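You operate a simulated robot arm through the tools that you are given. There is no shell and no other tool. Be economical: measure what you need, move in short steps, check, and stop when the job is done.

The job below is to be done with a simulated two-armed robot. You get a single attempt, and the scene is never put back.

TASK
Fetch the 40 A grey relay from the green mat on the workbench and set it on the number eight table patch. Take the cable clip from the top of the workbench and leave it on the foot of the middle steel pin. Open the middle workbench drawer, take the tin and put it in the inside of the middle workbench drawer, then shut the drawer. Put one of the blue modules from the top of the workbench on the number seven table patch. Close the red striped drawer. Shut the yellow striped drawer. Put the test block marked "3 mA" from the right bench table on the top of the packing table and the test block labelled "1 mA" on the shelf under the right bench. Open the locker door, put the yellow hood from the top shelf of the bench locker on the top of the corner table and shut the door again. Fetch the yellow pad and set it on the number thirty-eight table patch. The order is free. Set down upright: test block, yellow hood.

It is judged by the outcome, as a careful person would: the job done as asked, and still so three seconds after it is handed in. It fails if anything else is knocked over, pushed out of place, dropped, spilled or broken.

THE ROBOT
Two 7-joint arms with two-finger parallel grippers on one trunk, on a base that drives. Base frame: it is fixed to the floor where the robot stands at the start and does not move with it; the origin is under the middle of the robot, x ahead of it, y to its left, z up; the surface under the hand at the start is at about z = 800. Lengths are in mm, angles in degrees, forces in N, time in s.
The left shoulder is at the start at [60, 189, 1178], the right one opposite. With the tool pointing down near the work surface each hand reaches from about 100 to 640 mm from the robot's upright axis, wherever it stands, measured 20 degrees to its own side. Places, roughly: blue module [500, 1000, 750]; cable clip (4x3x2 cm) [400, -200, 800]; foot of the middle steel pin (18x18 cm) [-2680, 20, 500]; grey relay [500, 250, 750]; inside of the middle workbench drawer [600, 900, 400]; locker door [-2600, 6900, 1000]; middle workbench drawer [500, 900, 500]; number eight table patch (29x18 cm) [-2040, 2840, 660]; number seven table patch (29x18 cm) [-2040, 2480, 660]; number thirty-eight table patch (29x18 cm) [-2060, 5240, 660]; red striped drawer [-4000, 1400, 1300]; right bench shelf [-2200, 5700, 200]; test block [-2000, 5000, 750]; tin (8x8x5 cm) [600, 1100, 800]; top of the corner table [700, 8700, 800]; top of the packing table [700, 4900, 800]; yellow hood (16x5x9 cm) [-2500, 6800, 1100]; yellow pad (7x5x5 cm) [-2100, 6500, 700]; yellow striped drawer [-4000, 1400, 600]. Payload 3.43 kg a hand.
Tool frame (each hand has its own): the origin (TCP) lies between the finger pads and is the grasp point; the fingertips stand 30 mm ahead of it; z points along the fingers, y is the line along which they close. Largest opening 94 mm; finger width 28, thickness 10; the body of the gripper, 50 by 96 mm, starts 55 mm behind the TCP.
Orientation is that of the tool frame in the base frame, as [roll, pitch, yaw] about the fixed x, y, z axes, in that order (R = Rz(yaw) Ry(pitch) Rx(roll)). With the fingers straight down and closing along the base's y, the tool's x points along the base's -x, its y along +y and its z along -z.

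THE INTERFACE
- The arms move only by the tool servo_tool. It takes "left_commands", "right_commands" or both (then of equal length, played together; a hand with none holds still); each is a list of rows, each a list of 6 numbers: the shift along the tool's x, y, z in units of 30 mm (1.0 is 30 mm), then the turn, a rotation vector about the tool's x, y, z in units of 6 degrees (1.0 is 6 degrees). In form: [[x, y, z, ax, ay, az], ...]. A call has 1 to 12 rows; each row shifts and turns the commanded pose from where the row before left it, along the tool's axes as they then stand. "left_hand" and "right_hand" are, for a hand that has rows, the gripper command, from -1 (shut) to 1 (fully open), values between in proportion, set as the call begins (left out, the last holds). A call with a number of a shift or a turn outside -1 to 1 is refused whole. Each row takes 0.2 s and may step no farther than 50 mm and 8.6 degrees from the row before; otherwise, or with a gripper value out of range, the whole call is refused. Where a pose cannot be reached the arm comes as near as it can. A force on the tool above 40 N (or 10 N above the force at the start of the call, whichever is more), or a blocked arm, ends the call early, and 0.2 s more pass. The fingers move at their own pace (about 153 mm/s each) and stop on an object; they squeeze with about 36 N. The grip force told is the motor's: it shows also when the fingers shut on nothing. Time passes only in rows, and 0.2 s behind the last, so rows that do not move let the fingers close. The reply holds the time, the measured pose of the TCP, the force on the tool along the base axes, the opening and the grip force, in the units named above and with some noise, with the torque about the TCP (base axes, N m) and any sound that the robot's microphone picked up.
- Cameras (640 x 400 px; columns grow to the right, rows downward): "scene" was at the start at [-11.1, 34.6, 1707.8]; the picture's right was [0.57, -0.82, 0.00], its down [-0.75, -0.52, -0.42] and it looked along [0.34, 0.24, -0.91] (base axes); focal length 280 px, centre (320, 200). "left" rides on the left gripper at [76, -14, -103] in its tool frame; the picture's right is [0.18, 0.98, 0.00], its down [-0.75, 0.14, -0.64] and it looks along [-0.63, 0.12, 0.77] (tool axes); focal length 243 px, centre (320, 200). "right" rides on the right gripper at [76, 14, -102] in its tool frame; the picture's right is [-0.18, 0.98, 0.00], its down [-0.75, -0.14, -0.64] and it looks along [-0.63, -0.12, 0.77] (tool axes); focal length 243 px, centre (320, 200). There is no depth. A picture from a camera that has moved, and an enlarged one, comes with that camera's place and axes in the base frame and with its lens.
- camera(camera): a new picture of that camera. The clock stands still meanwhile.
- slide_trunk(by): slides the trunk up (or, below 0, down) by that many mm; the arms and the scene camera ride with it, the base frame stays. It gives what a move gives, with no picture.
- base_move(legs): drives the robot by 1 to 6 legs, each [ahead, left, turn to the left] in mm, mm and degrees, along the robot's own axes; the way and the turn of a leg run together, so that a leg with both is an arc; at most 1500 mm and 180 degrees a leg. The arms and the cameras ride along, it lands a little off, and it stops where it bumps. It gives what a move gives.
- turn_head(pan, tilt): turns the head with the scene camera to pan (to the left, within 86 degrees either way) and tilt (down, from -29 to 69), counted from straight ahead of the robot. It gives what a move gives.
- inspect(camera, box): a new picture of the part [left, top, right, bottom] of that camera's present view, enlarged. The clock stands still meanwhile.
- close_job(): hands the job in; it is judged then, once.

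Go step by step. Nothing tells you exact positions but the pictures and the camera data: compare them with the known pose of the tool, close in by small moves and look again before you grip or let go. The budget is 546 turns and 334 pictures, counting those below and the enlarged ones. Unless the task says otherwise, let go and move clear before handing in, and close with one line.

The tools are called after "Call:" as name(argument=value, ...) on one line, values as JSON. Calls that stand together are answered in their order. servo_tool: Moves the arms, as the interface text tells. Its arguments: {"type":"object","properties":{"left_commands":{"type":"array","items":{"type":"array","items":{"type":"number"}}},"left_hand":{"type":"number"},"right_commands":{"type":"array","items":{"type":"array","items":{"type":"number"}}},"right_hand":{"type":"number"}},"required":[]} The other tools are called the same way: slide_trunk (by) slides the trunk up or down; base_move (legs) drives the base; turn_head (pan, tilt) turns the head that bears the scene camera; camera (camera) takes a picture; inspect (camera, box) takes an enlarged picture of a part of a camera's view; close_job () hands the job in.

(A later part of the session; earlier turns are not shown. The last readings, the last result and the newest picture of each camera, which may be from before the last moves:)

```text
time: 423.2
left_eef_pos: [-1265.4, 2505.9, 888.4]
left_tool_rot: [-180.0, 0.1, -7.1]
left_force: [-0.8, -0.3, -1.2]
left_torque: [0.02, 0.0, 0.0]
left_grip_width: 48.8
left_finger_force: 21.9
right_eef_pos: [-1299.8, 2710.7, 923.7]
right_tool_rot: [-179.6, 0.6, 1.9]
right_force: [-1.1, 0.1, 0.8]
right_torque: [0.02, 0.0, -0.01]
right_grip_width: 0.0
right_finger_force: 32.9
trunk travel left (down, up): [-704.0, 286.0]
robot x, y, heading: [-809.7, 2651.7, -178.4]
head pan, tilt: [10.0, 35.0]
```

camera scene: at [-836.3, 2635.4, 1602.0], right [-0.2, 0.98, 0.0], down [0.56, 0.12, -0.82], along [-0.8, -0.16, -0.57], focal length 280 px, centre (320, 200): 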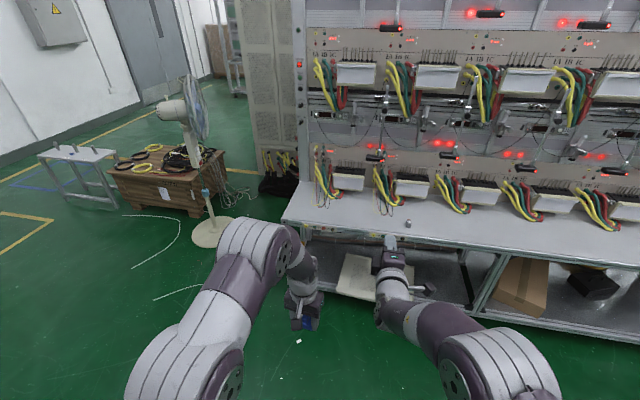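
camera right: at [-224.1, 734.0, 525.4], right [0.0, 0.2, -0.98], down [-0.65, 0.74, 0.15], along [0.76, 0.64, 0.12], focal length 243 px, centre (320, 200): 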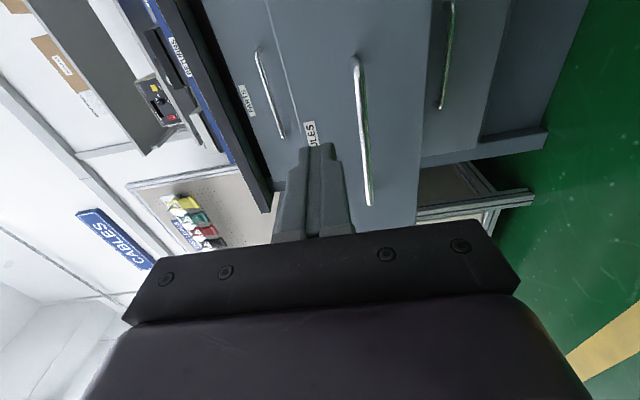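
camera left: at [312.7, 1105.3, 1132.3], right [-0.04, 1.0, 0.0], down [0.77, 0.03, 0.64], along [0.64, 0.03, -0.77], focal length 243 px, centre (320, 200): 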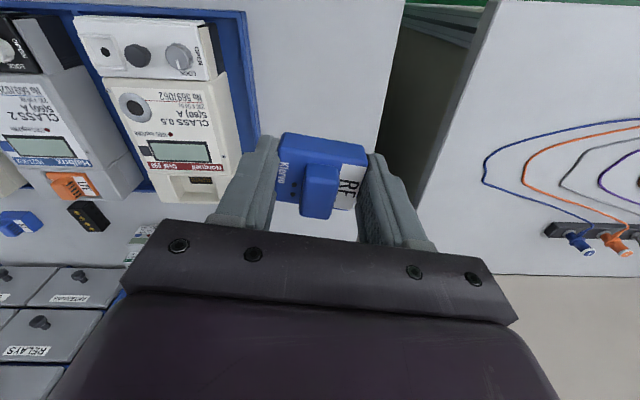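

Call:
base_move(legs=[[0, 0, -1.6], [600, 0, 0]])

Call:
camera(camera="left")

Call:
camera(camera="scene")

```text
time: 427.0
left_eef_pos: [-1880.7, 2525.6, 889.3]
left_tool_rot: [-179.9, -0.1, -9.3]
left_force: [0.1, -0.2, -0.6]
left_torque: [0.0, -0.01, 0.0]
left_grip_width: 48.9
left_finger_force: 22.3
right_eef_pos: [-1907.6, 2732.5, 924.8]
right_tool_rot: [-179.4, 0.7, -0.4]
right_force: [0.0, 0.1, -0.5]
right_torque: [0.03, -0.04, -0.01]
right_grip_width: 0.0
right_finger_force: 32.8
trunk travel left (down, up): [-704.0, 286.0]
robot x, y, heading: [-1419.2, 2655.1, 179.2]
head pan, tilt: [10.0, 35.0]
```

```text
198 pictures are left
camera left: at [-1804.0, 2527.5, 991.5], right [0.02, -1.0, 0.0], down [-0.77, -0.02, 0.64], along [-0.64, -0.01, -0.77], focal length 243 px, centre (320, 200)
```

left: 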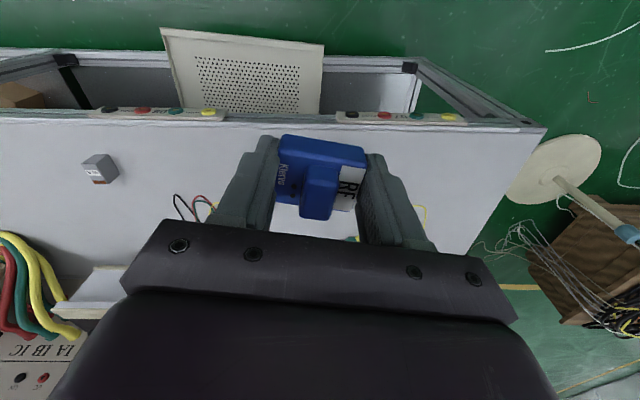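

```text
197 pictures are left
camera scene: at [-1447.5, 2639.5, 1602.1], right [-0.16, 0.99, 0.0], down [0.57, 0.09, -0.82], along [-0.81, -0.13, -0.57], focal length 280 px, centre (320, 200)
```

scene: 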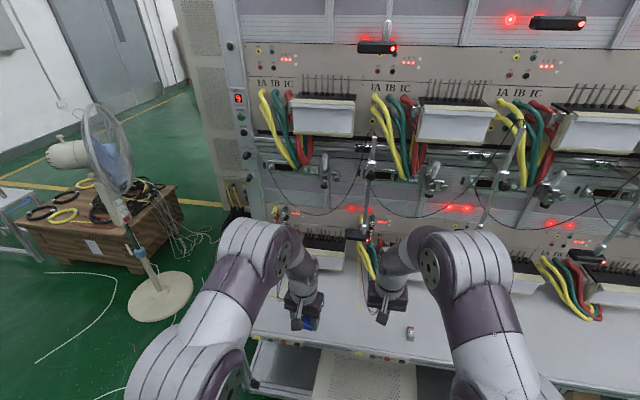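

Call:
base_move(legs=[[120, 32, 0]])

Call:
servo_tool(left_commands=[[0, 0, 0.9, 0, 0, 0], [0, 0, 0.9, 0, 0, 0], [0, 0, 0.9, 0, 0, 0], [0, 0, 0.9, 0, 0, 0]])

Call:
camera(camera="left")

```text
time: 428.3
left_eef_pos: [-1997.6, 2493.5, 889.2]
left_tool_rot: [-180.0, 0.0, -9.2]
left_force: [0.5, 0.1, 0.1]
left_torque: [-0.02, -0.01, -0.01]
left_grip_width: 49.1
left_finger_force: 22.1
right_eef_pos: [-2025.5, 2701.0, 924.4]
right_tool_rot: [-179.5, 0.9, -0.2]
right_force: [0.1, -0.2, 0.3]
right_torque: [0.01, -0.01, -0.01]
right_grip_width: 0.1
right_finger_force: 32.9
trunk travel left (down, up): [-704.0, 286.0]
robot x, y, heading: [-1538.0, 2622.4, 179.7]
head pan, tilt: [10.0, 35.0]
```

```text
time: 429.3
left_eef_pos: [-2000.4, 2496.4, 780.5]
left_tool_rot: [-179.9, 0.0, -9.2]
left_force: [0.0, 0.0, -0.8]
left_torque: [-0.01, 0.01, -0.01]
left_grip_width: 48.9
left_finger_force: 22.2
right_eef_pos: [-2024.7, 2701.9, 922.6]
right_tool_rot: [-179.5, 0.7, -0.2]
right_force: [0.7, 0.9, -0.1]
right_torque: [0.01, -0.02, -0.03]
right_grip_width: 0.1
right_finger_force: 33.2
trunk travel left (down, up): [-704.0, 286.0]
robot x, y, heading: [-1538.4, 2622.8, 179.6]
head pan, tilt: [10.0, 35.0]
```

```text
196 pictures are left
camera left: at [-1923.2, 2497.9, 882.0], right [0.02, -1.0, 0.0], down [-0.77, -0.02, 0.64], along [-0.64, -0.02, -0.77], focal length 243 px, centre (320, 200)
```

left: 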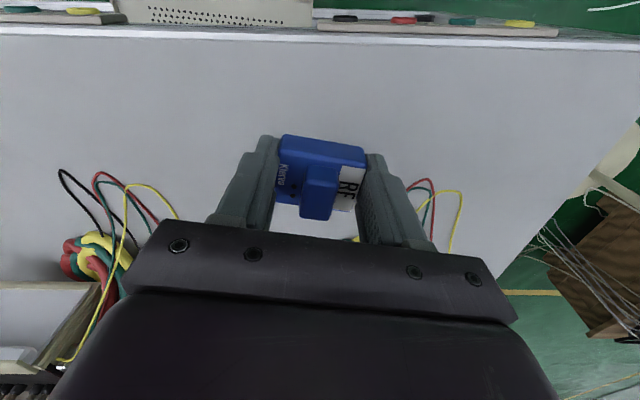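

Call:
servo_tool(left_commands=[[-0.15, 0, 0.9, 0, 0, 0], [-0.15, 0, 0.9, 0, 0, 0], [-0.15, 0, 0.75, 0, 0, 0]])

Call:
servo_tool(left_commands=[[0, 0, 0.15, 0, 0, 0]])

Call:
servo_tool(left_commands=[[0, 0, 0.1, 0, 0, 0]])

Call:
servo_tool(left_commands=[[0, 0, 0.1, 0, 0, 0]])

```text
time: 430.1
left_eef_pos: [-2012.8, 2499.5, 702.1]
left_tool_rot: [180.0, -0.1, -9.2]
left_force: [-0.3, 0.8, -0.4]
left_torque: [-0.01, 0.03, 0.0]
left_grip_width: 48.7
left_finger_force: 21.5
right_eef_pos: [-2026.1, 2701.1, 923.5]
right_tool_rot: [-179.5, 0.7, -0.1]
right_force: [-0.6, 0.2, 0.0]
right_torque: [0.01, 0.02, 0.0]
right_grip_width: 0.1
right_finger_force: 33.0
trunk travel left (down, up): [-704.0, 286.0]
robot x, y, heading: [-1539.2, 2623.7, 179.6]
head pan, tilt: [10.0, 35.0]
```

```text
time: 430.5
left_eef_pos: [-2012.6, 2499.4, 698.7]
left_tool_rot: [179.9, 0.0, -9.1]
left_force: [0.0, 0.9, -0.7]
left_torque: [0.02, 0.01, 0.02]
left_grip_width: 48.8
left_finger_force: 22.8
right_eef_pos: [-2025.0, 2701.3, 923.8]
right_tool_rot: [-179.5, 0.7, -0.3]
right_force: [-0.5, -0.5, -0.3]
right_torque: [0.01, 0.0, -0.01]
right_grip_width: 0.1
right_finger_force: 32.9
trunk travel left (down, up): [-704.0, 286.0]
robot x, y, heading: [-1537.6, 2621.3, 179.7]
head pan, tilt: [10.0, 35.0]
```

```text
time: 430.9
left_eef_pos: [-2011.4, 2497.2, 696.5]
left_tool_rot: [180.0, 0.0, -9.1]
left_force: [-0.6, 0.0, -0.4]
left_torque: [0.02, 0.0, -0.03]
left_grip_width: 49.2
left_finger_force: 22.2
right_eef_pos: [-2024.9, 2701.2, 924.9]
right_tool_rot: [-179.5, 0.8, -0.3]
right_force: [-0.8, -0.1, 0.2]
right_torque: [0.04, 0.01, -0.01]
right_grip_width: 0.0
right_finger_force: 32.7
trunk travel left (down, up): [-704.0, 286.0]
robot x, y, heading: [-1533.3, 2623.7, 179.7]
head pan, tilt: [10.0, 35.0]
```

```text
time: 431.3
left_eef_pos: [-2013.4, 2497.9, 693.5]
left_tool_rot: [180.0, 0.0, -9.2]
left_force: [-0.8, -1.1, -1.1]
left_torque: [0.0, -0.02, -0.01]
left_grip_width: 49.1
left_finger_force: 21.9
right_eef_pos: [-2025.2, 2700.6, 925.0]
right_tool_rot: [-179.5, 0.8, -0.2]
right_force: [-0.1, -0.5, -0.6]
right_torque: [-0.01, 0.02, 0.02]
right_grip_width: 0.1
right_finger_force: 32.6
trunk travel left (down, up): [-704.0, 286.0]
robot x, y, heading: [-1541.5, 2626.2, 179.6]
head pan, tilt: [10.0, 35.0]
```

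Call:
servo_tool(left_commands=[[0, 0, 0.07, 0, 0, 0]])

Call:
servo_tool(left_commands=[[0, 0, 0.05, 0, 0, 0]])

```text
time: 431.7
left_eef_pos: [-2012.1, 2496.5, 691.6]
left_tool_rot: [180.0, 0.1, -9.2]
left_force: [0.5, 0.5, 2.7]
left_torque: [-0.02, 0.02, -0.02]
left_grip_width: 48.9
left_finger_force: 22.0
right_eef_pos: [-2025.2, 2701.8, 924.0]
right_tool_rot: [-179.6, 0.8, -0.3]
right_force: [-0.5, -0.1, -0.5]
right_torque: [-0.03, -0.02, 0.01]
right_grip_width: 0.0
right_finger_force: 33.1
trunk travel left (down, up): [-704.0, 286.0]
robot x, y, heading: [-1538.8, 2625.4, 179.5]
head pan, tilt: [10.0, 35.0]
```

```text
time: 432.1
left_eef_pos: [-2012.0, 2496.1, 692.0]
left_tool_rot: [-180.0, 0.3, -9.3]
left_force: [1.8, 2.2, 16.0]
left_torque: [0.07, -0.08, -0.03]
left_grip_width: 48.8
left_finger_force: 21.5
right_eef_pos: [-2023.0, 2702.6, 925.0]
right_tool_rot: [-179.6, 0.7, -0.2]
right_force: [0.2, -0.5, 0.3]
right_torque: [0.02, -0.01, -0.02]
right_grip_width: 0.0
right_finger_force: 33.5
trunk travel left (down, up): [-704.0, 286.0]
robot x, y, heading: [-1535.3, 2622.1, 179.7]
head pan, tilt: [10.0, 35.0]
```

Contact. Releasing and rising.

Call:
servo_tool(left_commands=[[0, 0, 0, 0, 0, 0], [0, 0, 0, 0, 0, 0], [0, 0, -0.5, 0, 0, 0], [0, 0, -1, 0, 0, 0], [0, 0, -1, 0, 0, 0], [0.4, 0, -1, 0, 0, -0.75], [0.4, 0, -1, 0, 0, -0.75], [0.6, 0, -1, 0, 0, 0]], left_hand=0.5)

Call:
camera(camera="left")

```text
time: 433.9
left_eef_pos: [-1968.6, 2491.3, 855.9]
left_tool_rot: [-180.0, 0.0, -0.2]
left_force: [-0.9, -0.2, 0.5]
left_torque: [0.03, 0.05, 0.01]
left_grip_width: 70.3
left_finger_force: 0.0
right_eef_pos: [-2023.5, 2701.3, 923.0]
right_tool_rot: [-179.6, 0.8, -0.2]
right_force: [-0.2, 0.9, 0.6]
right_torque: [-0.01, 0.04, -0.02]
right_grip_width: 0.0
right_finger_force: 32.9
trunk travel left (down, up): [-704.0, 286.0]
robot x, y, heading: [-1538.8, 2624.1, 179.6]
head pan, tilt: [10.0, 35.0]
```

```text
195 pictures are left
camera left: at [-1893.5, 2505.9, 958.8], right [0.18, -0.98, 0.0], down [-0.75, -0.14, 0.64], along [-0.63, -0.12, -0.77], focal length 243 px, centre (320, 200)
```

left: 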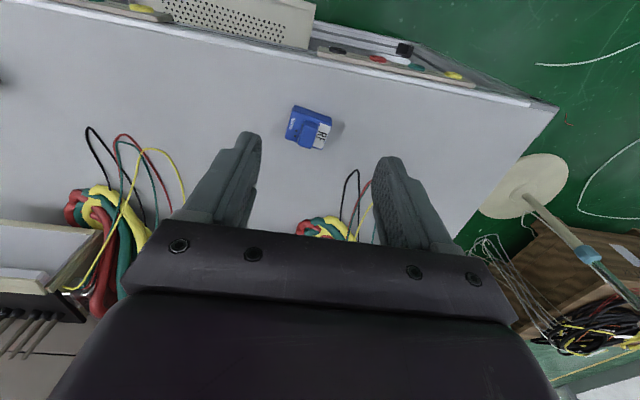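

The module is on patch 7. Last item: the locker. I'll drive along the aisle past the rig's end and look.

Call:
base_move(legs=[[-450, 0, 0.4], [0, -1500, 0], [0, -1500, 0], [0, -1500, 0], [0, -600, 0]])

Call:
slide_trunk(by=140)

Call:
turn_head(pan=10, tilt=15)

Call:
camera(camera="scene")

```text
time: 460.4
left_eef_pos: [-1627.9, 7504.5, 855.4]
left_tool_rot: [-180.0, 0.0, 3.0]
left_force: [-0.1, 0.0, 0.2]
left_torque: [-0.01, -0.04, -0.01]
left_grip_width: 70.8
left_finger_force: 0.0
right_eef_pos: [-1692.3, 7711.0, 924.2]
right_tool_rot: [-179.5, 0.8, 3.0]
right_force: [0.2, 0.1, 0.4]
right_torque: [-0.01, -0.01, 0.01]
right_grip_width: 0.0
right_finger_force: 32.9
trunk travel left (down, up): [-704.0, 286.0]
robot x, y, heading: [-1199.5, 7659.4, -177.1]
head pan, tilt: [10.0, 35.0]
```

```text
time: 462.1
left_eef_pos: [-1626.8, 7503.8, 995.3]
left_tool_rot: [-180.0, 0.0, 2.9]
left_force: [-0.1, -0.1, -0.6]
left_torque: [0.0, 0.03, 0.02]
left_grip_width: 70.5
left_finger_force: 0.1
right_eef_pos: [-1692.8, 7710.3, 1062.4]
right_tool_rot: [-179.5, 0.8, 2.9]
right_force: [-0.7, 0.1, 1.3]
right_torque: [0.01, 0.0, -0.02]
right_grip_width: 0.1
right_finger_force: 32.8
trunk travel left (down, up): [-844.0, 146.0]
robot x, y, heading: [-1200.0, 7660.5, -177.2]
head pan, tilt: [10.0, 35.0]
```

```text
time: 462.9
left_eef_pos: [-1626.3, 7504.2, 996.1]
left_tool_rot: [180.0, 0.1, 2.8]
left_force: [0.8, -0.1, -0.5]
left_torque: [-0.01, 0.0, 0.0]
left_grip_width: 70.5
left_finger_force: 0.2
right_eef_pos: [-1692.1, 7712.4, 1064.3]
right_tool_rot: [-179.6, 0.9, 2.8]
right_force: [-0.1, -0.5, 0.8]
right_torque: [0.0, 0.03, -0.02]
right_grip_width: 0.0
right_finger_force: 33.2
trunk travel left (down, up): [-844.0, 146.0]
robot x, y, heading: [-1199.6, 7661.0, -177.3]
head pan, tilt: [10.0, 15.0]
```

```text
194 pictures are left
camera scene: at [-1233.1, 7641.7, 1774.0], right [-0.22, 0.98, 0.0], down [0.25, 0.06, -0.97], along [-0.94, -0.21, -0.26], focal length 280 px, centre (320, 200)
```

scene: 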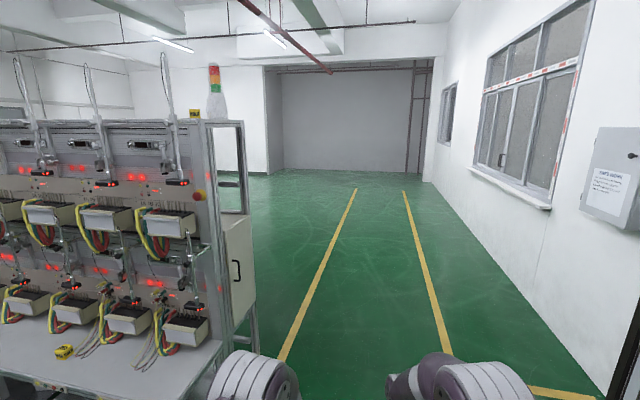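

The locker door is on the rig's end face, facing +y, with a black handle. I'll drive round to face it.

Call:
base_move(legs=[[0, -150, -2.7], [1350, 0, 0], [0, 0, 90]])

Call:
turn_head(pan=0, tilt=35)

Call:
camera(camera="scene")

```text
time: 474.5
left_eef_pos: [-2447.7, 7372.6, 995.6]
left_tool_rot: [180.0, 0.0, 88.9]
left_force: [0.9, -0.1, 0.2]
left_torque: [-0.01, 0.03, 0.0]
left_grip_width: 70.3
left_finger_force: 0.1
right_eef_pos: [-2658.7, 7321.1, 1064.0]
right_tool_rot: [-179.5, 0.8, 88.9]
right_force: [0.0, -0.6, 0.1]
right_torque: [-0.02, 0.01, 0.0]
right_grip_width: 0.0
right_finger_force: 33.1
trunk travel left (down, up): [-844.0, 146.0]
robot x, y, heading: [-2571.3, 7807.9, -90.9]
head pan, tilt: [10.0, 15.0]
```

```text
time: 475.3
left_eef_pos: [-2447.9, 7372.6, 995.2]
left_tool_rot: [-179.9, 0.0, 88.9]
left_force: [0.0, -0.1, -0.2]
left_torque: [-0.01, 0.0, 0.01]
left_grip_width: 70.5
left_finger_force: 0.1
right_eef_pos: [-2657.5, 7321.8, 1064.3]
right_tool_rot: [-179.5, 0.8, 88.8]
right_force: [-0.4, 0.3, -0.2]
right_torque: [-0.01, -0.03, 0.0]
right_grip_width: 0.0
right_finger_force: 33.1
trunk travel left (down, up): [-844.0, 146.0]
robot x, y, heading: [-2573.8, 7806.4, -91.3]
head pan, tilt: [0.0, 35.0]
```

```text
193 pictures are left
camera scene: at [-2574.3, 7779.3, 1742.1], right [-1.0, 0.02, 0.0], down [0.01, 0.57, -0.82], along [-0.02, -0.82, -0.57], focal length 280 px, centre (320, 200)
```

scene: 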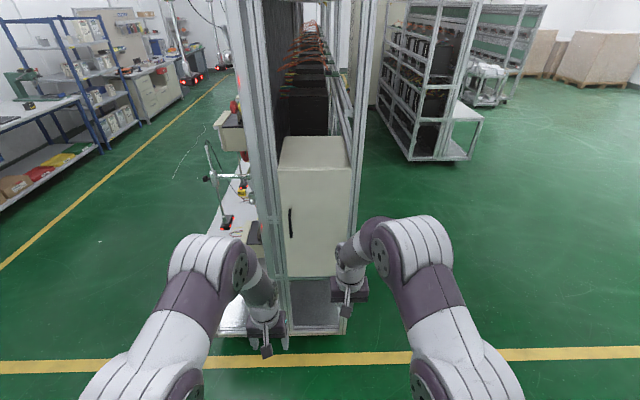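

The locker's handle (vertical bar) is on the left at about x -2480, z ≈ 1010, so the hinge is on the right. I'll point the right hand forward for it and move in closer.

Call:
servo_tool(right_commands=[[-0.23, 0, -0.5, 0, -1, 0], [-0.281, 0, -0.473, 0, -1, 0], [-0.329, 0, -0.441, 0, -1, 0], [-0.373, 0, -0.405, 0, -1, 0], [-0.414, 0, -0.363, 0, -1, 0], [-0.449, 0, -0.318, 0, -1, 0], [-0.48, 0, -0.269, 0, -1, 0], [-0.505, 0, -0.218, 0, -1, 0]], right_hand=0.3)

Call:
servo_tool(right_commands=[[-0.525, 0, -0.164, 0, -1, 0], [-0.54, 0, -0.108, 0, -1, 0], [-0.548, 0, -0.051, 0, -1, 0], [-0.551, 0, 0.007, 0, -1, 0], [-0.547, 0, 0.064, 0, -1, 0], [-0.537, 0, 0.121, 0, -1, 0], [-0.522, 0, 0.176, 0, -1, 0]])

Call:
slide_trunk(by=-260)

Call:
base_move(legs=[[0, 170, 1.2], [170, 0, 0]])

Call:
camera(camera="right")

Call:
camera(camera="scene")

```text
time: 477.1
left_eef_pos: [-2449.1, 7372.6, 996.2]
left_tool_rot: [-179.9, -0.1, 88.9]
left_force: [0.3, 0.2, 0.0]
left_torque: [-0.03, -0.03, 0.0]
left_grip_width: 70.2
left_finger_force: 0.1
right_eef_pos: [-2657.8, 7266.4, 1185.0]
right_tool_rot: [-179.4, 49.0, 89.4]
right_force: [-1.3, 0.1, 1.2]
right_torque: [-0.04, 0.01, 0.02]
right_grip_width: 61.0
right_finger_force: 0.1
trunk travel left (down, up): [-844.0, 146.0]
robot x, y, heading: [-2573.6, 7807.4, -91.4]
head pan, tilt: [0.0, 35.0]
```

```text
time: 478.7
left_eef_pos: [-2448.2, 7372.6, 996.0]
left_tool_rot: [180.0, 0.0, 88.8]
left_force: [-0.3, 0.0, -0.4]
left_torque: [0.04, 0.0, 0.02]
left_grip_width: 70.4
left_finger_force: 0.2
right_eef_pos: [-2658.7, 7218.7, 1289.1]
right_tool_rot: [-27.1, 89.0, -118.2]
right_force: [-0.3, -0.4, 0.7]
right_torque: [-0.03, -0.01, 0.02]
right_grip_width: 61.0
right_finger_force: 0.0
trunk travel left (down, up): [-844.0, 146.0]
robot x, y, heading: [-2573.5, 7804.8, -91.0]
head pan, tilt: [0.0, 35.0]
```

```text
time: 481.4
left_eef_pos: [-2448.6, 7372.5, 735.1]
left_tool_rot: [180.0, 0.0, 88.9]
left_force: [-0.9, 0.5, -0.5]
left_torque: [0.01, 0.01, 0.03]
left_grip_width: 70.4
left_finger_force: 0.1
right_eef_pos: [-2659.1, 7219.8, 1029.5]
right_tool_rot: [-31.8, 89.2, -122.7]
right_force: [-0.1, -0.3, -0.2]
right_torque: [0.02, 0.0, 0.0]
right_grip_width: 61.4
right_finger_force: 0.0
trunk travel left (down, up): [-584.0, 406.0]
robot x, y, heading: [-2571.0, 7804.1, -91.3]
head pan, tilt: [0.0, 35.0]
```

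```text
time: 483.9
left_eef_pos: [-2271.6, 7199.3, 734.3]
left_tool_rot: [180.0, -0.1, 89.8]
left_force: [-0.2, 0.2, -0.4]
left_torque: [-0.01, 0.01, 0.04]
left_grip_width: 70.5
left_finger_force: 0.0
right_eef_pos: [-2479.8, 7044.2, 1028.2]
right_tool_rot: [-34.5, 89.2, -124.9]
right_force: [-0.1, -0.8, -0.1]
right_torque: [-0.01, -0.02, -0.01]
right_grip_width: 61.3
right_finger_force: 0.0
trunk travel left (down, up): [-584.0, 406.0]
robot x, y, heading: [-2404.4, 7634.2, -90.6]
head pan, tilt: [0.0, 35.0]
```

```text
192 pictures are left
camera right: at [-2466.8, 7146.2, 949.8], right [0.98, 0.0, 0.18], down [-0.13, 0.65, 0.75], along [-0.12, -0.76, 0.64], focal length 243 px, centre (320, 200)
```

right: 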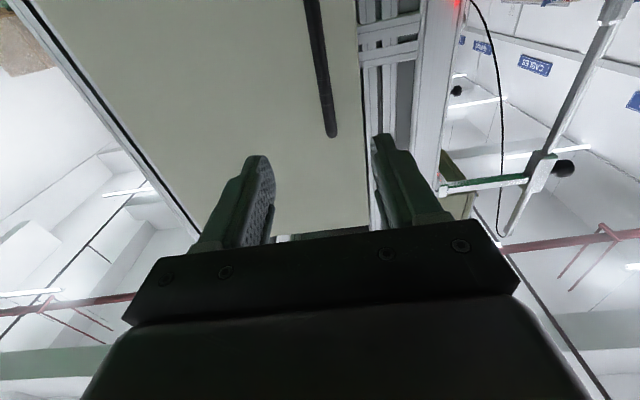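

```text
191 pictures are left
camera scene: at [-2403.3, 7603.3, 1482.0], right [-1.0, 0.01, 0.0], down [0.01, 0.57, -0.82], along [-0.01, -0.82, -0.57], focal length 280 px, centre (320, 200)
```

scene: 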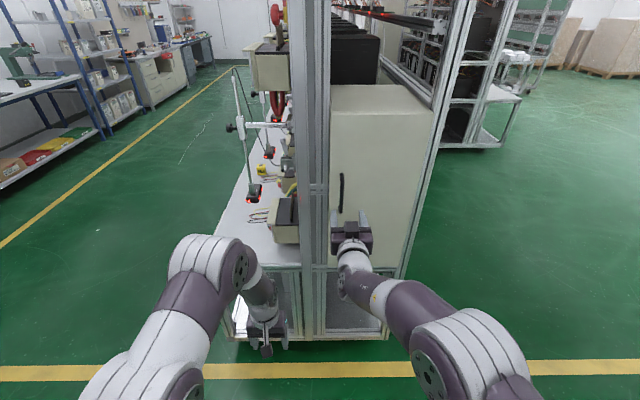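

The bar is at about (-2478, 6881), z 940–1075; the hand is lined up. I'll drive in.

Call:
base_move(legs=[[125, 0, 0.6]])

Call:
camera(camera="right")

Call:
inspect(camera="scene", box=[280, 150, 440, 250])

```text
time: 485.2
left_eef_pos: [-2268.1, 7074.8, 734.4]
left_tool_rot: [-179.9, -0.1, 90.2]
left_force: [0.5, 0.2, 0.3]
left_torque: [0.01, 0.02, 0.04]
left_grip_width: 70.5
left_finger_force: 0.0
right_eef_pos: [-2475.7, 6918.9, 1029.1]
right_tool_rot: [-34.3, 89.2, -124.0]
right_force: [-0.1, -0.1, -0.3]
right_torque: [-0.02, -0.01, -0.01]
right_grip_width: 61.1
right_finger_force: 0.0
trunk travel left (down, up): [-584.0, 406.0]
robot x, y, heading: [-2401.3, 7509.4, -90.1]
head pan, tilt: [0.0, 35.0]
```

```text
190 pictures are left
camera right: at [-2463.1, 7021.6, 949.8], right [0.98, 0.01, 0.18], down [-0.14, 0.65, 0.75], along [-0.11, -0.76, 0.64], focal length 243 px, centre (320, 200)
```

right: 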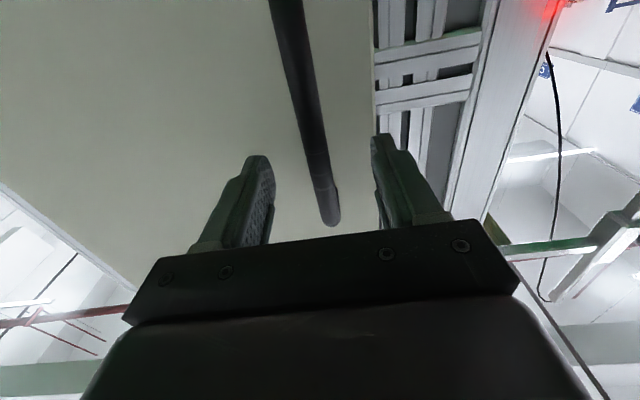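

```text
4.00 times, centred on (360, 200) of scene
camera zoom: at [-2403.7, 7479.3, 1482.0], right [-1.0, 0.0, 0.0], down [0.0, 0.57, -0.82], along [0.0, -0.82, -0.57], focal length 1121 px, centre (160, 200)
```

zoom: 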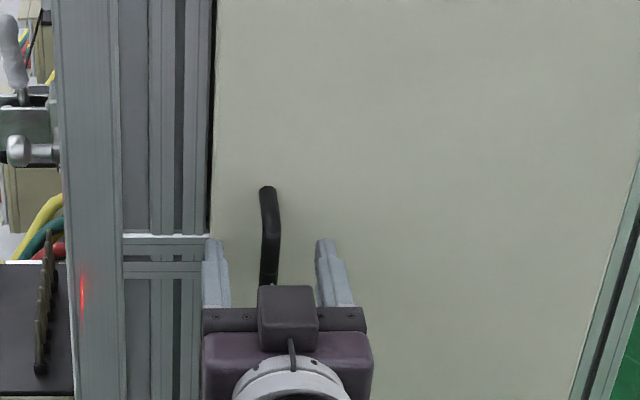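

Call:
servo_tool(right_commands=[[0, 0, 0.3, 0, 0, 0], [0, 0, 0.3, 0, 0, 0]])

Call:
servo_tool(right_commands=[[0, 0, 0, 0, 0, 0], [0, 0, 0, 0, 0, 0], [0, 0, 0, 0, 0, 0]], right_hand=-1)

Call:
camera(camera="right")

```text
time: 485.8
left_eef_pos: [-2267.5, 7079.1, 737.7]
left_tool_rot: [-180.0, 0.3, 90.2]
left_force: [-0.3, 0.2, 0.2]
left_torque: [-0.04, 0.0, -0.03]
left_grip_width: 70.6
left_finger_force: 0.2
right_eef_pos: [-2475.9, 6907.0, 1031.0]
right_tool_rot: [-30.0, 89.1, -119.7]
right_force: [0.9, 19.8, 0.7]
right_torque: [0.25, -0.01, -0.61]
right_grip_width: 60.7
right_finger_force: 0.0
trunk travel left (down, up): [-584.0, 406.0]
robot x, y, heading: [-2401.3, 7511.7, -90.1]
head pan, tilt: [0.0, 35.0]
```

```text
time: 486.6
left_eef_pos: [-2267.4, 7079.1, 737.4]
left_tool_rot: [-179.9, 0.2, 90.2]
left_force: [-0.2, -0.1, 0.2]
left_torque: [0.02, 0.02, 0.0]
left_grip_width: 70.6
left_finger_force: 0.0
right_eef_pos: [-2473.6, 6907.4, 1031.1]
right_tool_rot: [-33.6, 89.0, -123.3]
right_force: [11.0, 23.7, -3.2]
right_torque: [0.03, -0.84, -0.04]
right_grip_width: 16.4
right_finger_force: 45.0
trunk travel left (down, up): [-584.0, 406.0]
robot x, y, heading: [-2404.8, 7507.9, -89.9]
head pan, tilt: [0.0, 35.0]
```

```text
188 pictures are left
camera right: at [-2462.0, 7008.9, 952.0], right [0.98, 0.01, 0.17], down [-0.14, 0.65, 0.75], along [-0.11, -0.76, 0.64], focal length 243 px, centre (320, 200)
```

right: 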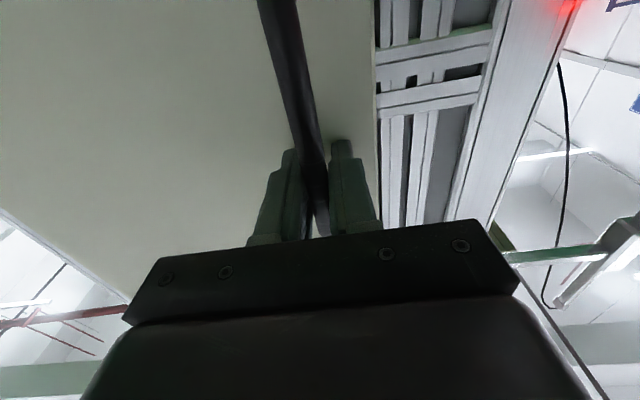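

The handle is gripped. I'll pull the door along its arc, turning the hand with it.

Call:
servo_tool(right_commands=[[0, -0.01, -0.55, -0.667, 0, 0], [0, -0.02, -0.55, -0.667, 0, 0], [0, -0.02, -0.55, -0.667, 0, 0], [0, -0.02, -0.55, -0.667, 0, 0], [0, -0.02, -0.55, -0.667, 0, 0], [0, -0.02, -0.55, -0.667, 0, 0]])

Call:
camera(camera="scene")

```text
time: 487.2
left_eef_pos: [-2270.3, 7076.2, 735.0]
left_tool_rot: [179.9, -0.1, 90.0]
left_force: [0.4, 0.4, 0.4]
left_torque: [0.0, 0.06, -0.02]
left_grip_width: 70.5
left_finger_force: 0.1
right_eef_pos: [-2477.9, 6925.1, 1031.0]
right_tool_rot: [-3.5, 89.0, -88.4]
right_force: [-20.9, -5.8, 3.1]
right_torque: [0.51, -0.13, -0.07]
right_grip_width: 16.2
right_finger_force: 45.0
right hand out of reach, approached as far as the arm can: row 2
trunk travel left (down, up): [-584.0, 406.0]
robot x, y, heading: [-2403.0, 7507.4, -90.4]
head pan, tilt: [0.0, 35.0]
stopped in row 2 (right hand): the force on the tool passed its limit at 59 N (the readings are from after the stop); the commanded pose is now the measured one
```

```text
187 pictures are left
camera scene: at [-2404.5, 7479.7, 1482.0], right [-1.0, 0.0, 0.0], down [0.0, 0.57, -0.82], along [0.0, -0.82, -0.57], focal length 280 px, centre (320, 200)
```

scene: 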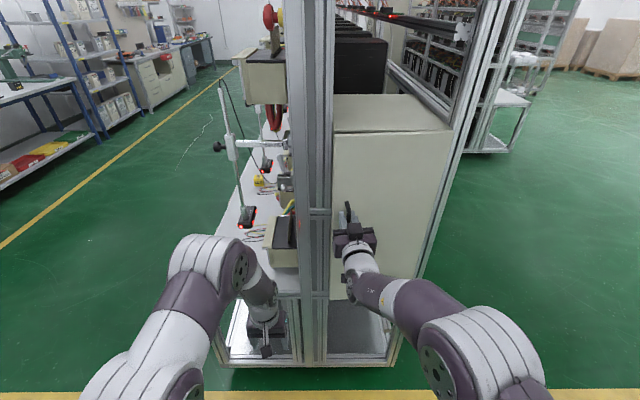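

The door has started to open. I'll pull further by driving the base back with a small sideways component.

Call:
base_move(legs=[[-40, -4, 0], [-40, -10, 0]])

Call:
camera(camera="scene")

Call:
camera(camera="right")

```text
time: 488.1
left_eef_pos: [-2275.4, 7104.7, 736.0]
left_tool_rot: [179.9, -0.1, 89.8]
left_force: [0.7, -0.7, 0.0]
left_torque: [0.0, -0.01, 0.0]
left_grip_width: 70.7
left_finger_force: 0.1
right_eef_pos: [-2484.8, 6956.6, 1031.3]
right_tool_rot: [0.7, 88.9, -84.7]
right_force: [-7.1, -1.3, -6.2]
right_torque: [0.44, 0.08, -0.14]
right_grip_width: 16.2
right_finger_force: 45.0
trunk travel left (down, up): [-584.0, 406.0]
robot x, y, heading: [-2407.0, 7540.2, -90.3]
head pan, tilt: [0.0, 35.0]
stopped in leg 1: the force on the tool passed its limit at 46 N (the readings are from after the stop); the commanded pose is now the measured one
```

```text
186 pictures are left
camera scene: at [-2409.5, 7510.1, 1481.9], right [-1.0, 0.01, 0.0], down [0.01, 0.57, -0.82], along [-0.01, -0.82, -0.57], focal length 280 px, centre (320, 200)
```

scene: 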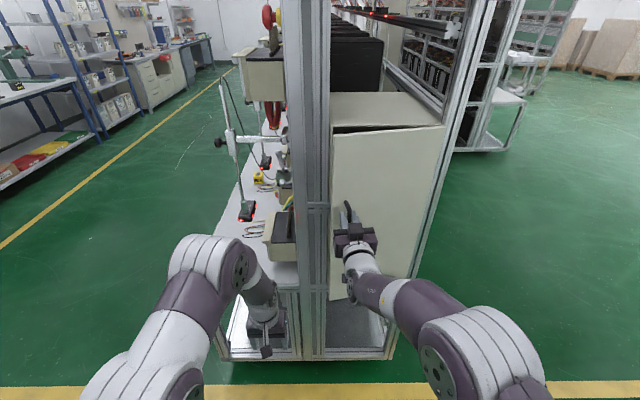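

```text
185 pictures are left
camera right: at [-2480.3, 7059.5, 951.7], right [0.98, 0.08, 0.18], down [-0.19, 0.64, 0.74], along [-0.06, -0.76, 0.65], focal length 243 px, centre (320, 200)
```

right: 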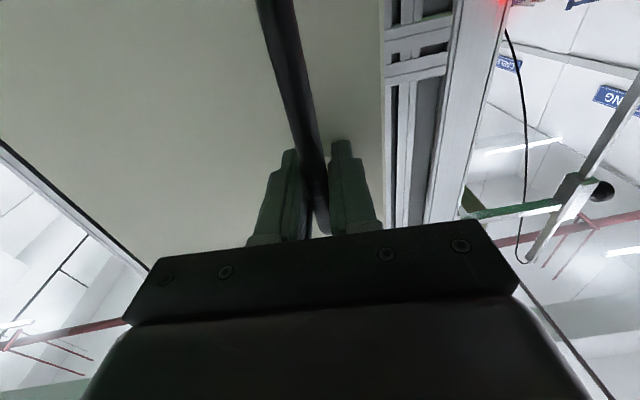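

The door is ajar about 12°. I'll continue with smaller arm steps, turning the hand along with the door.

Call:
servo_tool(right_commands=[[0, -0.05, -0.3, -0.5, 0, 0], [0, -0.05, -0.3, -0.5, 0, 0], [0, -0.05, -0.3, -0.5, 0, 0], [0, -0.05, -0.3, -0.5, 0, 0]])

Call:
base_move(legs=[[-25, -7, 0]])

```text
time: 488.4
left_eef_pos: [-2275.6, 7103.6, 735.2]
left_tool_rot: [179.9, -0.1, 89.6]
left_force: [-0.3, 0.8, 0.0]
left_torque: [0.0, 0.04, 0.0]
left_grip_width: 70.4
left_finger_force: 0.1
right_eef_pos: [-2486.5, 6960.0, 1029.9]
right_tool_rot: [14.3, 88.8, -71.4]
right_force: [-21.9, -6.7, -5.7]
right_torque: [0.19, 0.42, -0.09]
right_grip_width: 16.2
right_finger_force: 45.0
right hand out of reach, approached as far as the arm can: row 1
trunk travel left (down, up): [-584.0, 406.0]
robot x, y, heading: [-2405.4, 7538.0, -90.3]
head pan, tilt: [0.0, 35.0]
stopped in row 1 (right hand): the force on the tool passed its limit at 50 N (the readings are from after the stop); the commanded pose is now the measured one
```

```text
time: 489.7
left_eef_pos: [-2284.1, 7127.7, 735.1]
left_tool_rot: [179.9, -0.2, 89.5]
left_force: [-0.3, 0.3, -0.4]
left_torque: [-0.01, 0.0, -0.01]
left_grip_width: 70.3
left_finger_force: 0.1
right_eef_pos: [-2495.8, 6984.5, 1030.6]
right_tool_rot: [17.4, 88.9, -68.4]
right_force: [-11.4, -5.5, -4.9]
right_torque: [-0.22, 0.67, -0.15]
right_grip_width: 16.3
right_finger_force: 45.1
trunk travel left (down, up): [-584.0, 406.0]
robot x, y, heading: [-2417.1, 7562.3, -90.7]
head pan, tilt: [0.0, 35.0]
stopped in leg 1: the force on the tool passed its limit at 41 N (the readings are from after the stop); the commanded pose is now the measured one
```

Turning the whole base about the bar works better than the wrist. I'll continue the arc with combined base legs.

Call:
base_move(legs=[[-16, -34, 3]])

Call:
base_move(legs=[[-18, -35, 3]])

Call:
camera(camera="scene")

```text
time: 490.5
left_eef_pos: [-2298.9, 7151.0, 734.8]
left_tool_rot: [179.8, -0.3, 92.6]
left_force: [0.9, 0.3, 0.6]
left_torque: [-0.06, -0.01, 0.01]
left_grip_width: 70.5
left_finger_force: 0.0
right_eef_pos: [-2502.7, 6994.4, 1030.6]
right_tool_rot: [26.3, 88.7, -56.4]
right_force: [-27.8, -15.8, -6.6]
right_torque: [-0.56, 0.79, 0.25]
right_grip_width: 16.6
right_finger_force: 45.1
trunk travel left (down, up): [-584.0, 406.0]
robot x, y, heading: [-2450.7, 7576.5, -87.9]
head pan, tilt: [0.0, 35.0]
```

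```text
time: 491.4
left_eef_pos: [-2314.3, 7174.7, 734.0]
left_tool_rot: [179.6, -0.2, 95.6]
left_force: [-0.1, -0.2, 1.0]
left_torque: [0.01, 0.01, -0.01]
left_grip_width: 70.5
left_finger_force: 0.0
right_eef_pos: [-2510.4, 7007.6, 1031.2]
right_tool_rot: [29.0, 88.7, -50.9]
right_force: [-33.1, -22.2, -3.1]
right_torque: [-0.66, 0.82, 0.22]
right_grip_width: 16.3
right_finger_force: 45.3
trunk travel left (down, up): [-584.0, 406.0]
robot x, y, heading: [-2487.4, 7590.4, -84.6]
head pan, tilt: [0.0, 35.0]
```

```text
184 pictures are left
camera scene: at [-2490.9, 7561.2, 1482.0], right [-1.0, -0.09, -0.01], down [-0.05, 0.57, -0.82], along [0.08, -0.81, -0.58], focal length 280 px, centre (320, 200)
```

scene: 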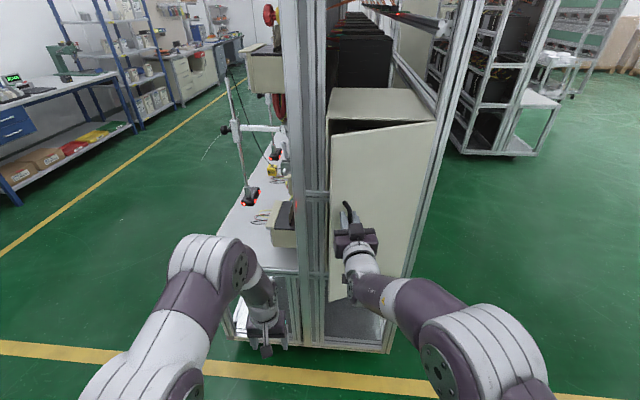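

The door is open about 25°. I'll release the handle, withdraw, and then push the door open from behind its free edge with the closed fingers.

Call:
servo_tool(right_commands=[[0, 0, 0, 0, 0, 0], [0, 0, 0, 0, 0, 0], [0, 0, 0, 0, 0, 0]], right_hand=0.3)

Call:
base_move(legs=[[-100, 0, -5.4]])

Call:
camera(camera="right")

Call:
camera(camera="scene")

```text
time: 492.2
left_eef_pos: [-2309.3, 7175.6, 735.2]
left_tool_rot: [179.9, -0.2, 95.7]
left_force: [0.0, 0.5, 0.6]
left_torque: [0.01, 0.04, -0.03]
left_grip_width: 70.3
left_finger_force: 0.1
right_eef_pos: [-2504.4, 7009.1, 1032.1]
right_tool_rot: [13.1, 88.6, -67.1]
right_force: [0.6, -0.3, -0.5]
right_torque: [-0.03, 0.01, 0.03]
right_grip_width: 61.3
right_finger_force: 0.0
trunk travel left (down, up): [-584.0, 406.0]
robot x, y, heading: [-2482.6, 7590.9, -84.9]
head pan, tilt: [0.0, 35.0]
```

```text
time: 493.4
left_eef_pos: [-2354.4, 7261.0, 735.2]
left_tool_rot: [-180.0, 0.0, 90.0]
left_force: [0.2, -0.7, 0.6]
left_torque: [0.01, -0.02, -0.01]
left_grip_width: 70.4
left_finger_force: 0.1
right_eef_pos: [-2565.2, 7113.6, 1033.0]
right_tool_rot: [12.3, 88.7, -73.2]
right_force: [-0.4, 0.5, 0.4]
right_torque: [0.0, -0.01, -0.02]
right_grip_width: 61.1
right_finger_force: 0.2
trunk travel left (down, up): [-584.0, 406.0]
robot x, y, heading: [-2490.8, 7695.6, -90.2]
head pan, tilt: [0.0, 35.0]
```

```text
183 pictures are left
camera right: at [-2559.5, 7217.7, 953.8], right [0.98, 0.08, 0.19], down [-0.2, 0.65, 0.74], along [-0.06, -0.76, 0.65], focal length 243 px, centre (320, 200)
```

right: 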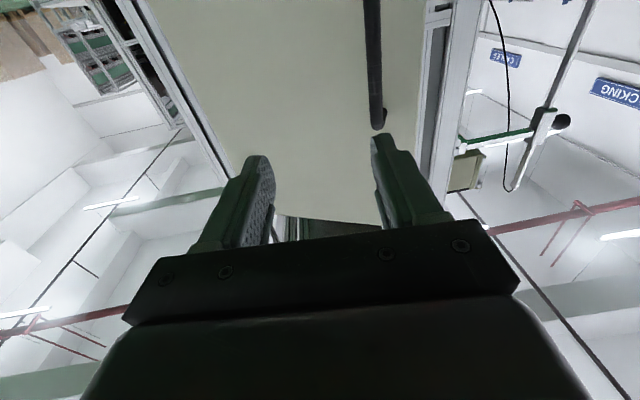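

```text
182 pictures are left
camera scene: at [-2489.9, 7665.6, 1482.1], right [-1.0, 0.0, 0.0], down [0.0, 0.57, -0.82], along [0.0, -0.82, -0.57], focal length 280 px, centre (320, 200)
```

scene: 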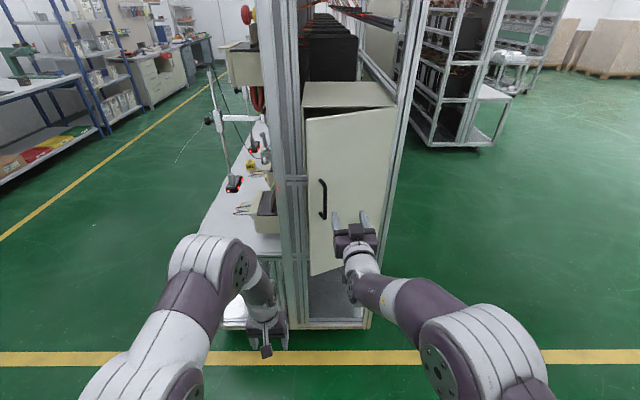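

The free edge is at about (-2453, 7010). I'll close the fingers, go left of the edge and reach in behind it.

Call:
servo_tool(right_commands=[[0, 0, 0, 0, 0, 0], [0, 0, 0, 0, 0, 0], [0, 0, 0, 0, 0, 0]], right_hand=-1)

Call:
base_move(legs=[[0, 148, 0]])

Call:
camera(camera="scene")

Call:
camera(camera="right")

```text
time: 494.2
left_eef_pos: [-2354.1, 7260.1, 735.0]
left_tool_rot: [-180.0, -0.2, 90.1]
left_force: [0.1, 0.5, 0.8]
left_torque: [0.0, -0.01, 0.01]
left_grip_width: 70.3
left_finger_force: 0.0
right_eef_pos: [-2565.2, 7113.8, 1032.1]
right_tool_rot: [13.2, 88.7, -72.3]
right_force: [-0.7, 0.9, -0.3]
right_torque: [0.03, 0.0, 0.02]
right_grip_width: 0.1
right_finger_force: 32.9
trunk travel left (down, up): [-584.0, 406.0]
robot x, y, heading: [-2485.9, 7696.3, -90.5]
head pan, tilt: [0.0, 35.0]
```

```text
time: 495.5
left_eef_pos: [-2204.7, 7261.1, 734.7]
left_tool_rot: [-179.9, -0.1, 90.4]
left_force: [0.3, -0.2, -0.8]
left_torque: [0.01, 0.02, -0.02]
left_grip_width: 70.7
left_finger_force: 0.1
right_eef_pos: [-2413.6, 7112.9, 1033.8]
right_tool_rot: [10.0, 88.6, -75.3]
right_force: [0.0, 0.3, -0.2]
right_torque: [-0.01, 0.02, -0.03]
right_grip_width: 0.1
right_finger_force: 32.9
trunk travel left (down, up): [-584.0, 406.0]
robot x, y, heading: [-2344.2, 7693.6, -89.6]
head pan, tilt: [0.0, 35.0]
```

```text
181 pictures are left
camera scene: at [-2341.5, 7664.2, 1482.1], right [-1.0, 0.0, 0.0], down [0.0, 0.57, -0.82], along [0.0, -0.82, -0.57], focal length 280 px, centre (320, 200)
```

scene: 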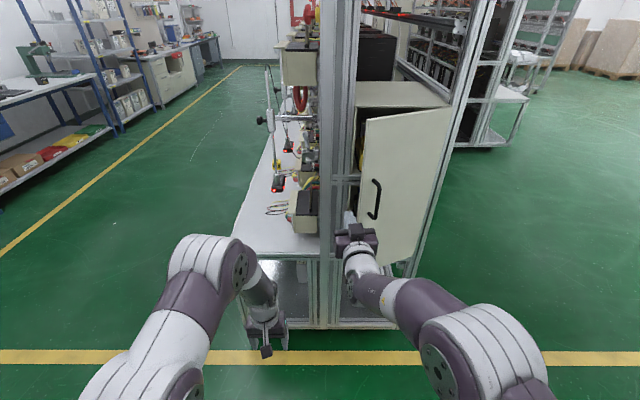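

```text
180 pictures are left
camera right: at [-2408.7, 7216.4, 953.4], right [0.98, 0.09, 0.19], down [-0.2, 0.64, 0.74], along [-0.06, -0.76, 0.65], focal length 243 px, centre (320, 200)
```

right: 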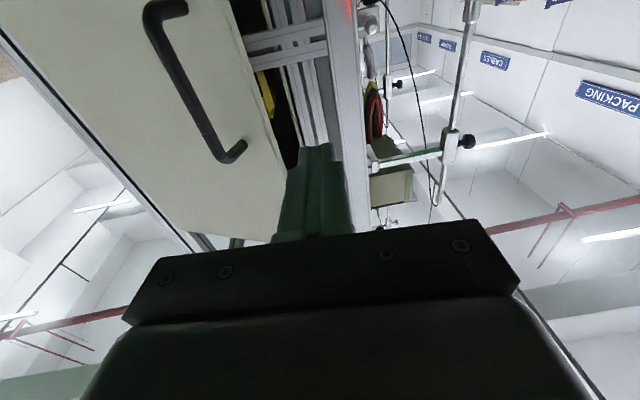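

Call:
base_move(legs=[[120, 0, 0]])

Call:
camera(camera="right")

Call:
inspect(camera="scene", box=[300, 100, 460, 280])

```text
time: 496.8
left_eef_pos: [-2205.7, 7140.1, 734.8]
left_tool_rot: [180.0, -0.1, 90.3]
left_force: [-0.5, -0.3, 0.1]
left_torque: [0.01, -0.01, -0.02]
left_grip_width: 70.5
left_finger_force: 0.1
right_eef_pos: [-2415.3, 6992.7, 1031.3]
right_tool_rot: [14.2, 88.8, -71.0]
right_force: [0.5, -1.4, -0.3]
right_torque: [0.0, 0.0, 0.04]
right_grip_width: 0.1
right_finger_force: 33.3
trunk travel left (down, up): [-584.0, 406.0]
robot x, y, heading: [-2342.1, 7575.3, -89.8]
head pan, tilt: [0.0, 35.0]
```

```text
179 pictures are left
camera right: at [-2410.2, 7094.9, 952.8], right [0.98, 0.09, 0.19], down [-0.2, 0.64, 0.74], along [-0.06, -0.76, 0.65], focal length 243 px, centre (320, 200)
```

right: 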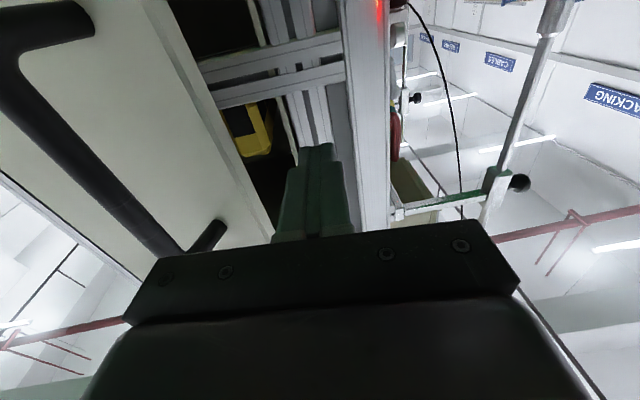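

```text
2.22 times, centred on (380, 190) of scene
camera zoom: at [-2343.0, 7542.0, 1482.0], right [-1.0, 0.0, 0.0], down [0.0, 0.57, -0.82], along [0.0, -0.82, -0.57], focal length 623 px, centre (187, 222)
```

zoom: 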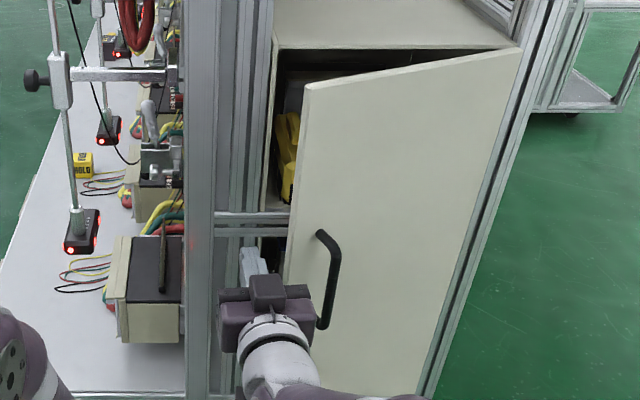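

The fingers are behind the door's edge and the yellow hood is visible inside. I'll sweep the door open by moving right and back.

Call:
base_move(legs=[[-30, -110, 0]])

Call:
base_move(legs=[[-90, -54, 0]])

Call:
camera(camera="scene")

```text
time: 497.7
left_eef_pos: [-2250.3, 7153.9, 736.7]
left_tool_rot: [-180.0, -0.1, 90.3]
left_force: [0.8, 1.4, -0.4]
left_torque: [-0.02, 0.03, -0.02]
left_grip_width: 70.4
left_finger_force: 0.0
right_eef_pos: [-2451.4, 7008.6, 1033.6]
right_tool_rot: [-8.1, 88.8, -92.0]
right_force: [1.0, -0.2, -2.2]
right_torque: [-0.15, 0.0, -0.12]
right_grip_width: 0.1
right_finger_force: 33.2
trunk travel left (down, up): [-584.0, 406.0]
robot x, y, heading: [-2384.2, 7583.8, -89.8]
head pan, tilt: [0.0, 35.0]
stopped in leg 1: the force on the tool passed its limit at 74 N (the readings are from after the stop); the commanded pose is now the measured one
```

```text
time: 498.9
left_eef_pos: [-2304.9, 7242.8, 735.6]
left_tool_rot: [179.9, -0.1, 90.4]
left_force: [-0.2, 0.4, 0.1]
left_torque: [-0.02, 0.0, 0.01]
left_grip_width: 70.1
left_finger_force: 0.1
right_eef_pos: [-2507.2, 7097.1, 1032.8]
right_tool_rot: [-5.4, 88.7, -89.2]
right_force: [0.1, 0.5, 0.8]
right_torque: [0.03, -0.01, 0.02]
right_grip_width: 0.0
right_finger_force: 33.4
trunk travel left (down, up): [-584.0, 406.0]
robot x, y, heading: [-2443.0, 7672.3, -89.4]
head pan, tilt: [0.0, 35.0]
```

```text
177 pictures are left
camera scene: at [-2443.5, 7646.6, 1482.1], right [-1.0, 0.0, 0.0], down [0.0, 0.57, -0.82], along [0.0, -0.82, -0.57], focal length 280 px, centre (320, 200)
```

scene: 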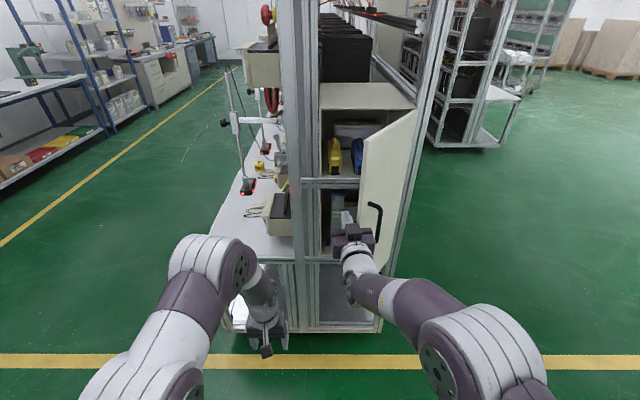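

The door swung open to about 55°. I'll push it further by moving right again.

Call:
base_move(legs=[[0, -80, 0]])

Call:
base_move(legs=[[-10, -80, 0]])

Call:
camera(camera="scene")

```text
time: 499.8
left_eef_pos: [-2338.7, 7244.5, 734.9]
left_tool_rot: [179.8, -0.1, 90.4]
left_force: [-0.9, 0.4, 0.9]
left_torque: [-0.03, -0.06, 0.01]
left_grip_width: 70.4
left_finger_force: 0.1
right_eef_pos: [-2535.0, 7098.6, 1034.2]
right_tool_rot: [-13.4, 88.5, -96.4]
right_force: [0.0, -0.2, 0.5]
right_torque: [0.02, 0.03, 0.01]
right_grip_width: 0.0
right_finger_force: 33.3
trunk travel left (down, up): [-584.0, 406.0]
robot x, y, heading: [-2476.0, 7673.9, -89.9]
head pan, tilt: [0.0, 35.0]
stopped in leg 1: the force on the tool passed its limit at 72 N (the readings are from after the stop); the commanded pose is now the measured one
```

```text
time: 500.9
left_eef_pos: [-2417.6, 7253.0, 735.7]
left_tool_rot: [180.0, -0.3, 90.6]
left_force: [-0.8, 0.3, -1.3]
left_torque: [-0.02, -0.06, 0.01]
left_grip_width: 70.6
left_finger_force: 0.0
right_eef_pos: [-2613.1, 7105.9, 1031.9]
right_tool_rot: [-16.7, 88.5, -99.6]
right_force: [-0.2, -0.2, 1.0]
right_torque: [-0.01, -0.02, 0.03]
right_grip_width: 0.1
right_finger_force: 32.9
trunk travel left (down, up): [-584.0, 406.0]
robot x, y, heading: [-2555.5, 7680.4, -89.4]
head pan, tilt: [0.0, 35.0]
```

```text
176 pictures are left
camera scene: at [-2558.0, 7654.6, 1482.1], right [-1.0, -0.01, 0.0], down [0.0, 0.57, -0.82], along [0.01, -0.82, -0.57], focal length 280 px, centre (320, 200)
```

scene: 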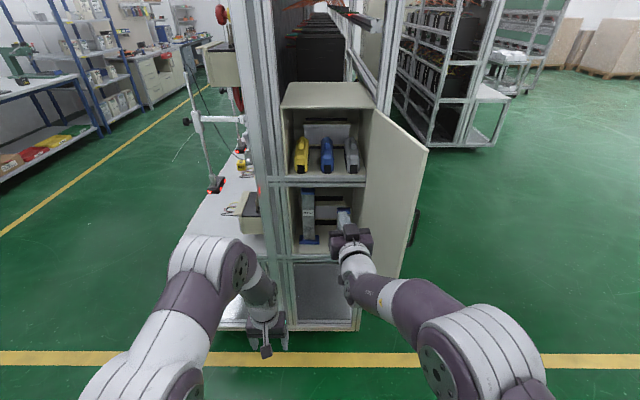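

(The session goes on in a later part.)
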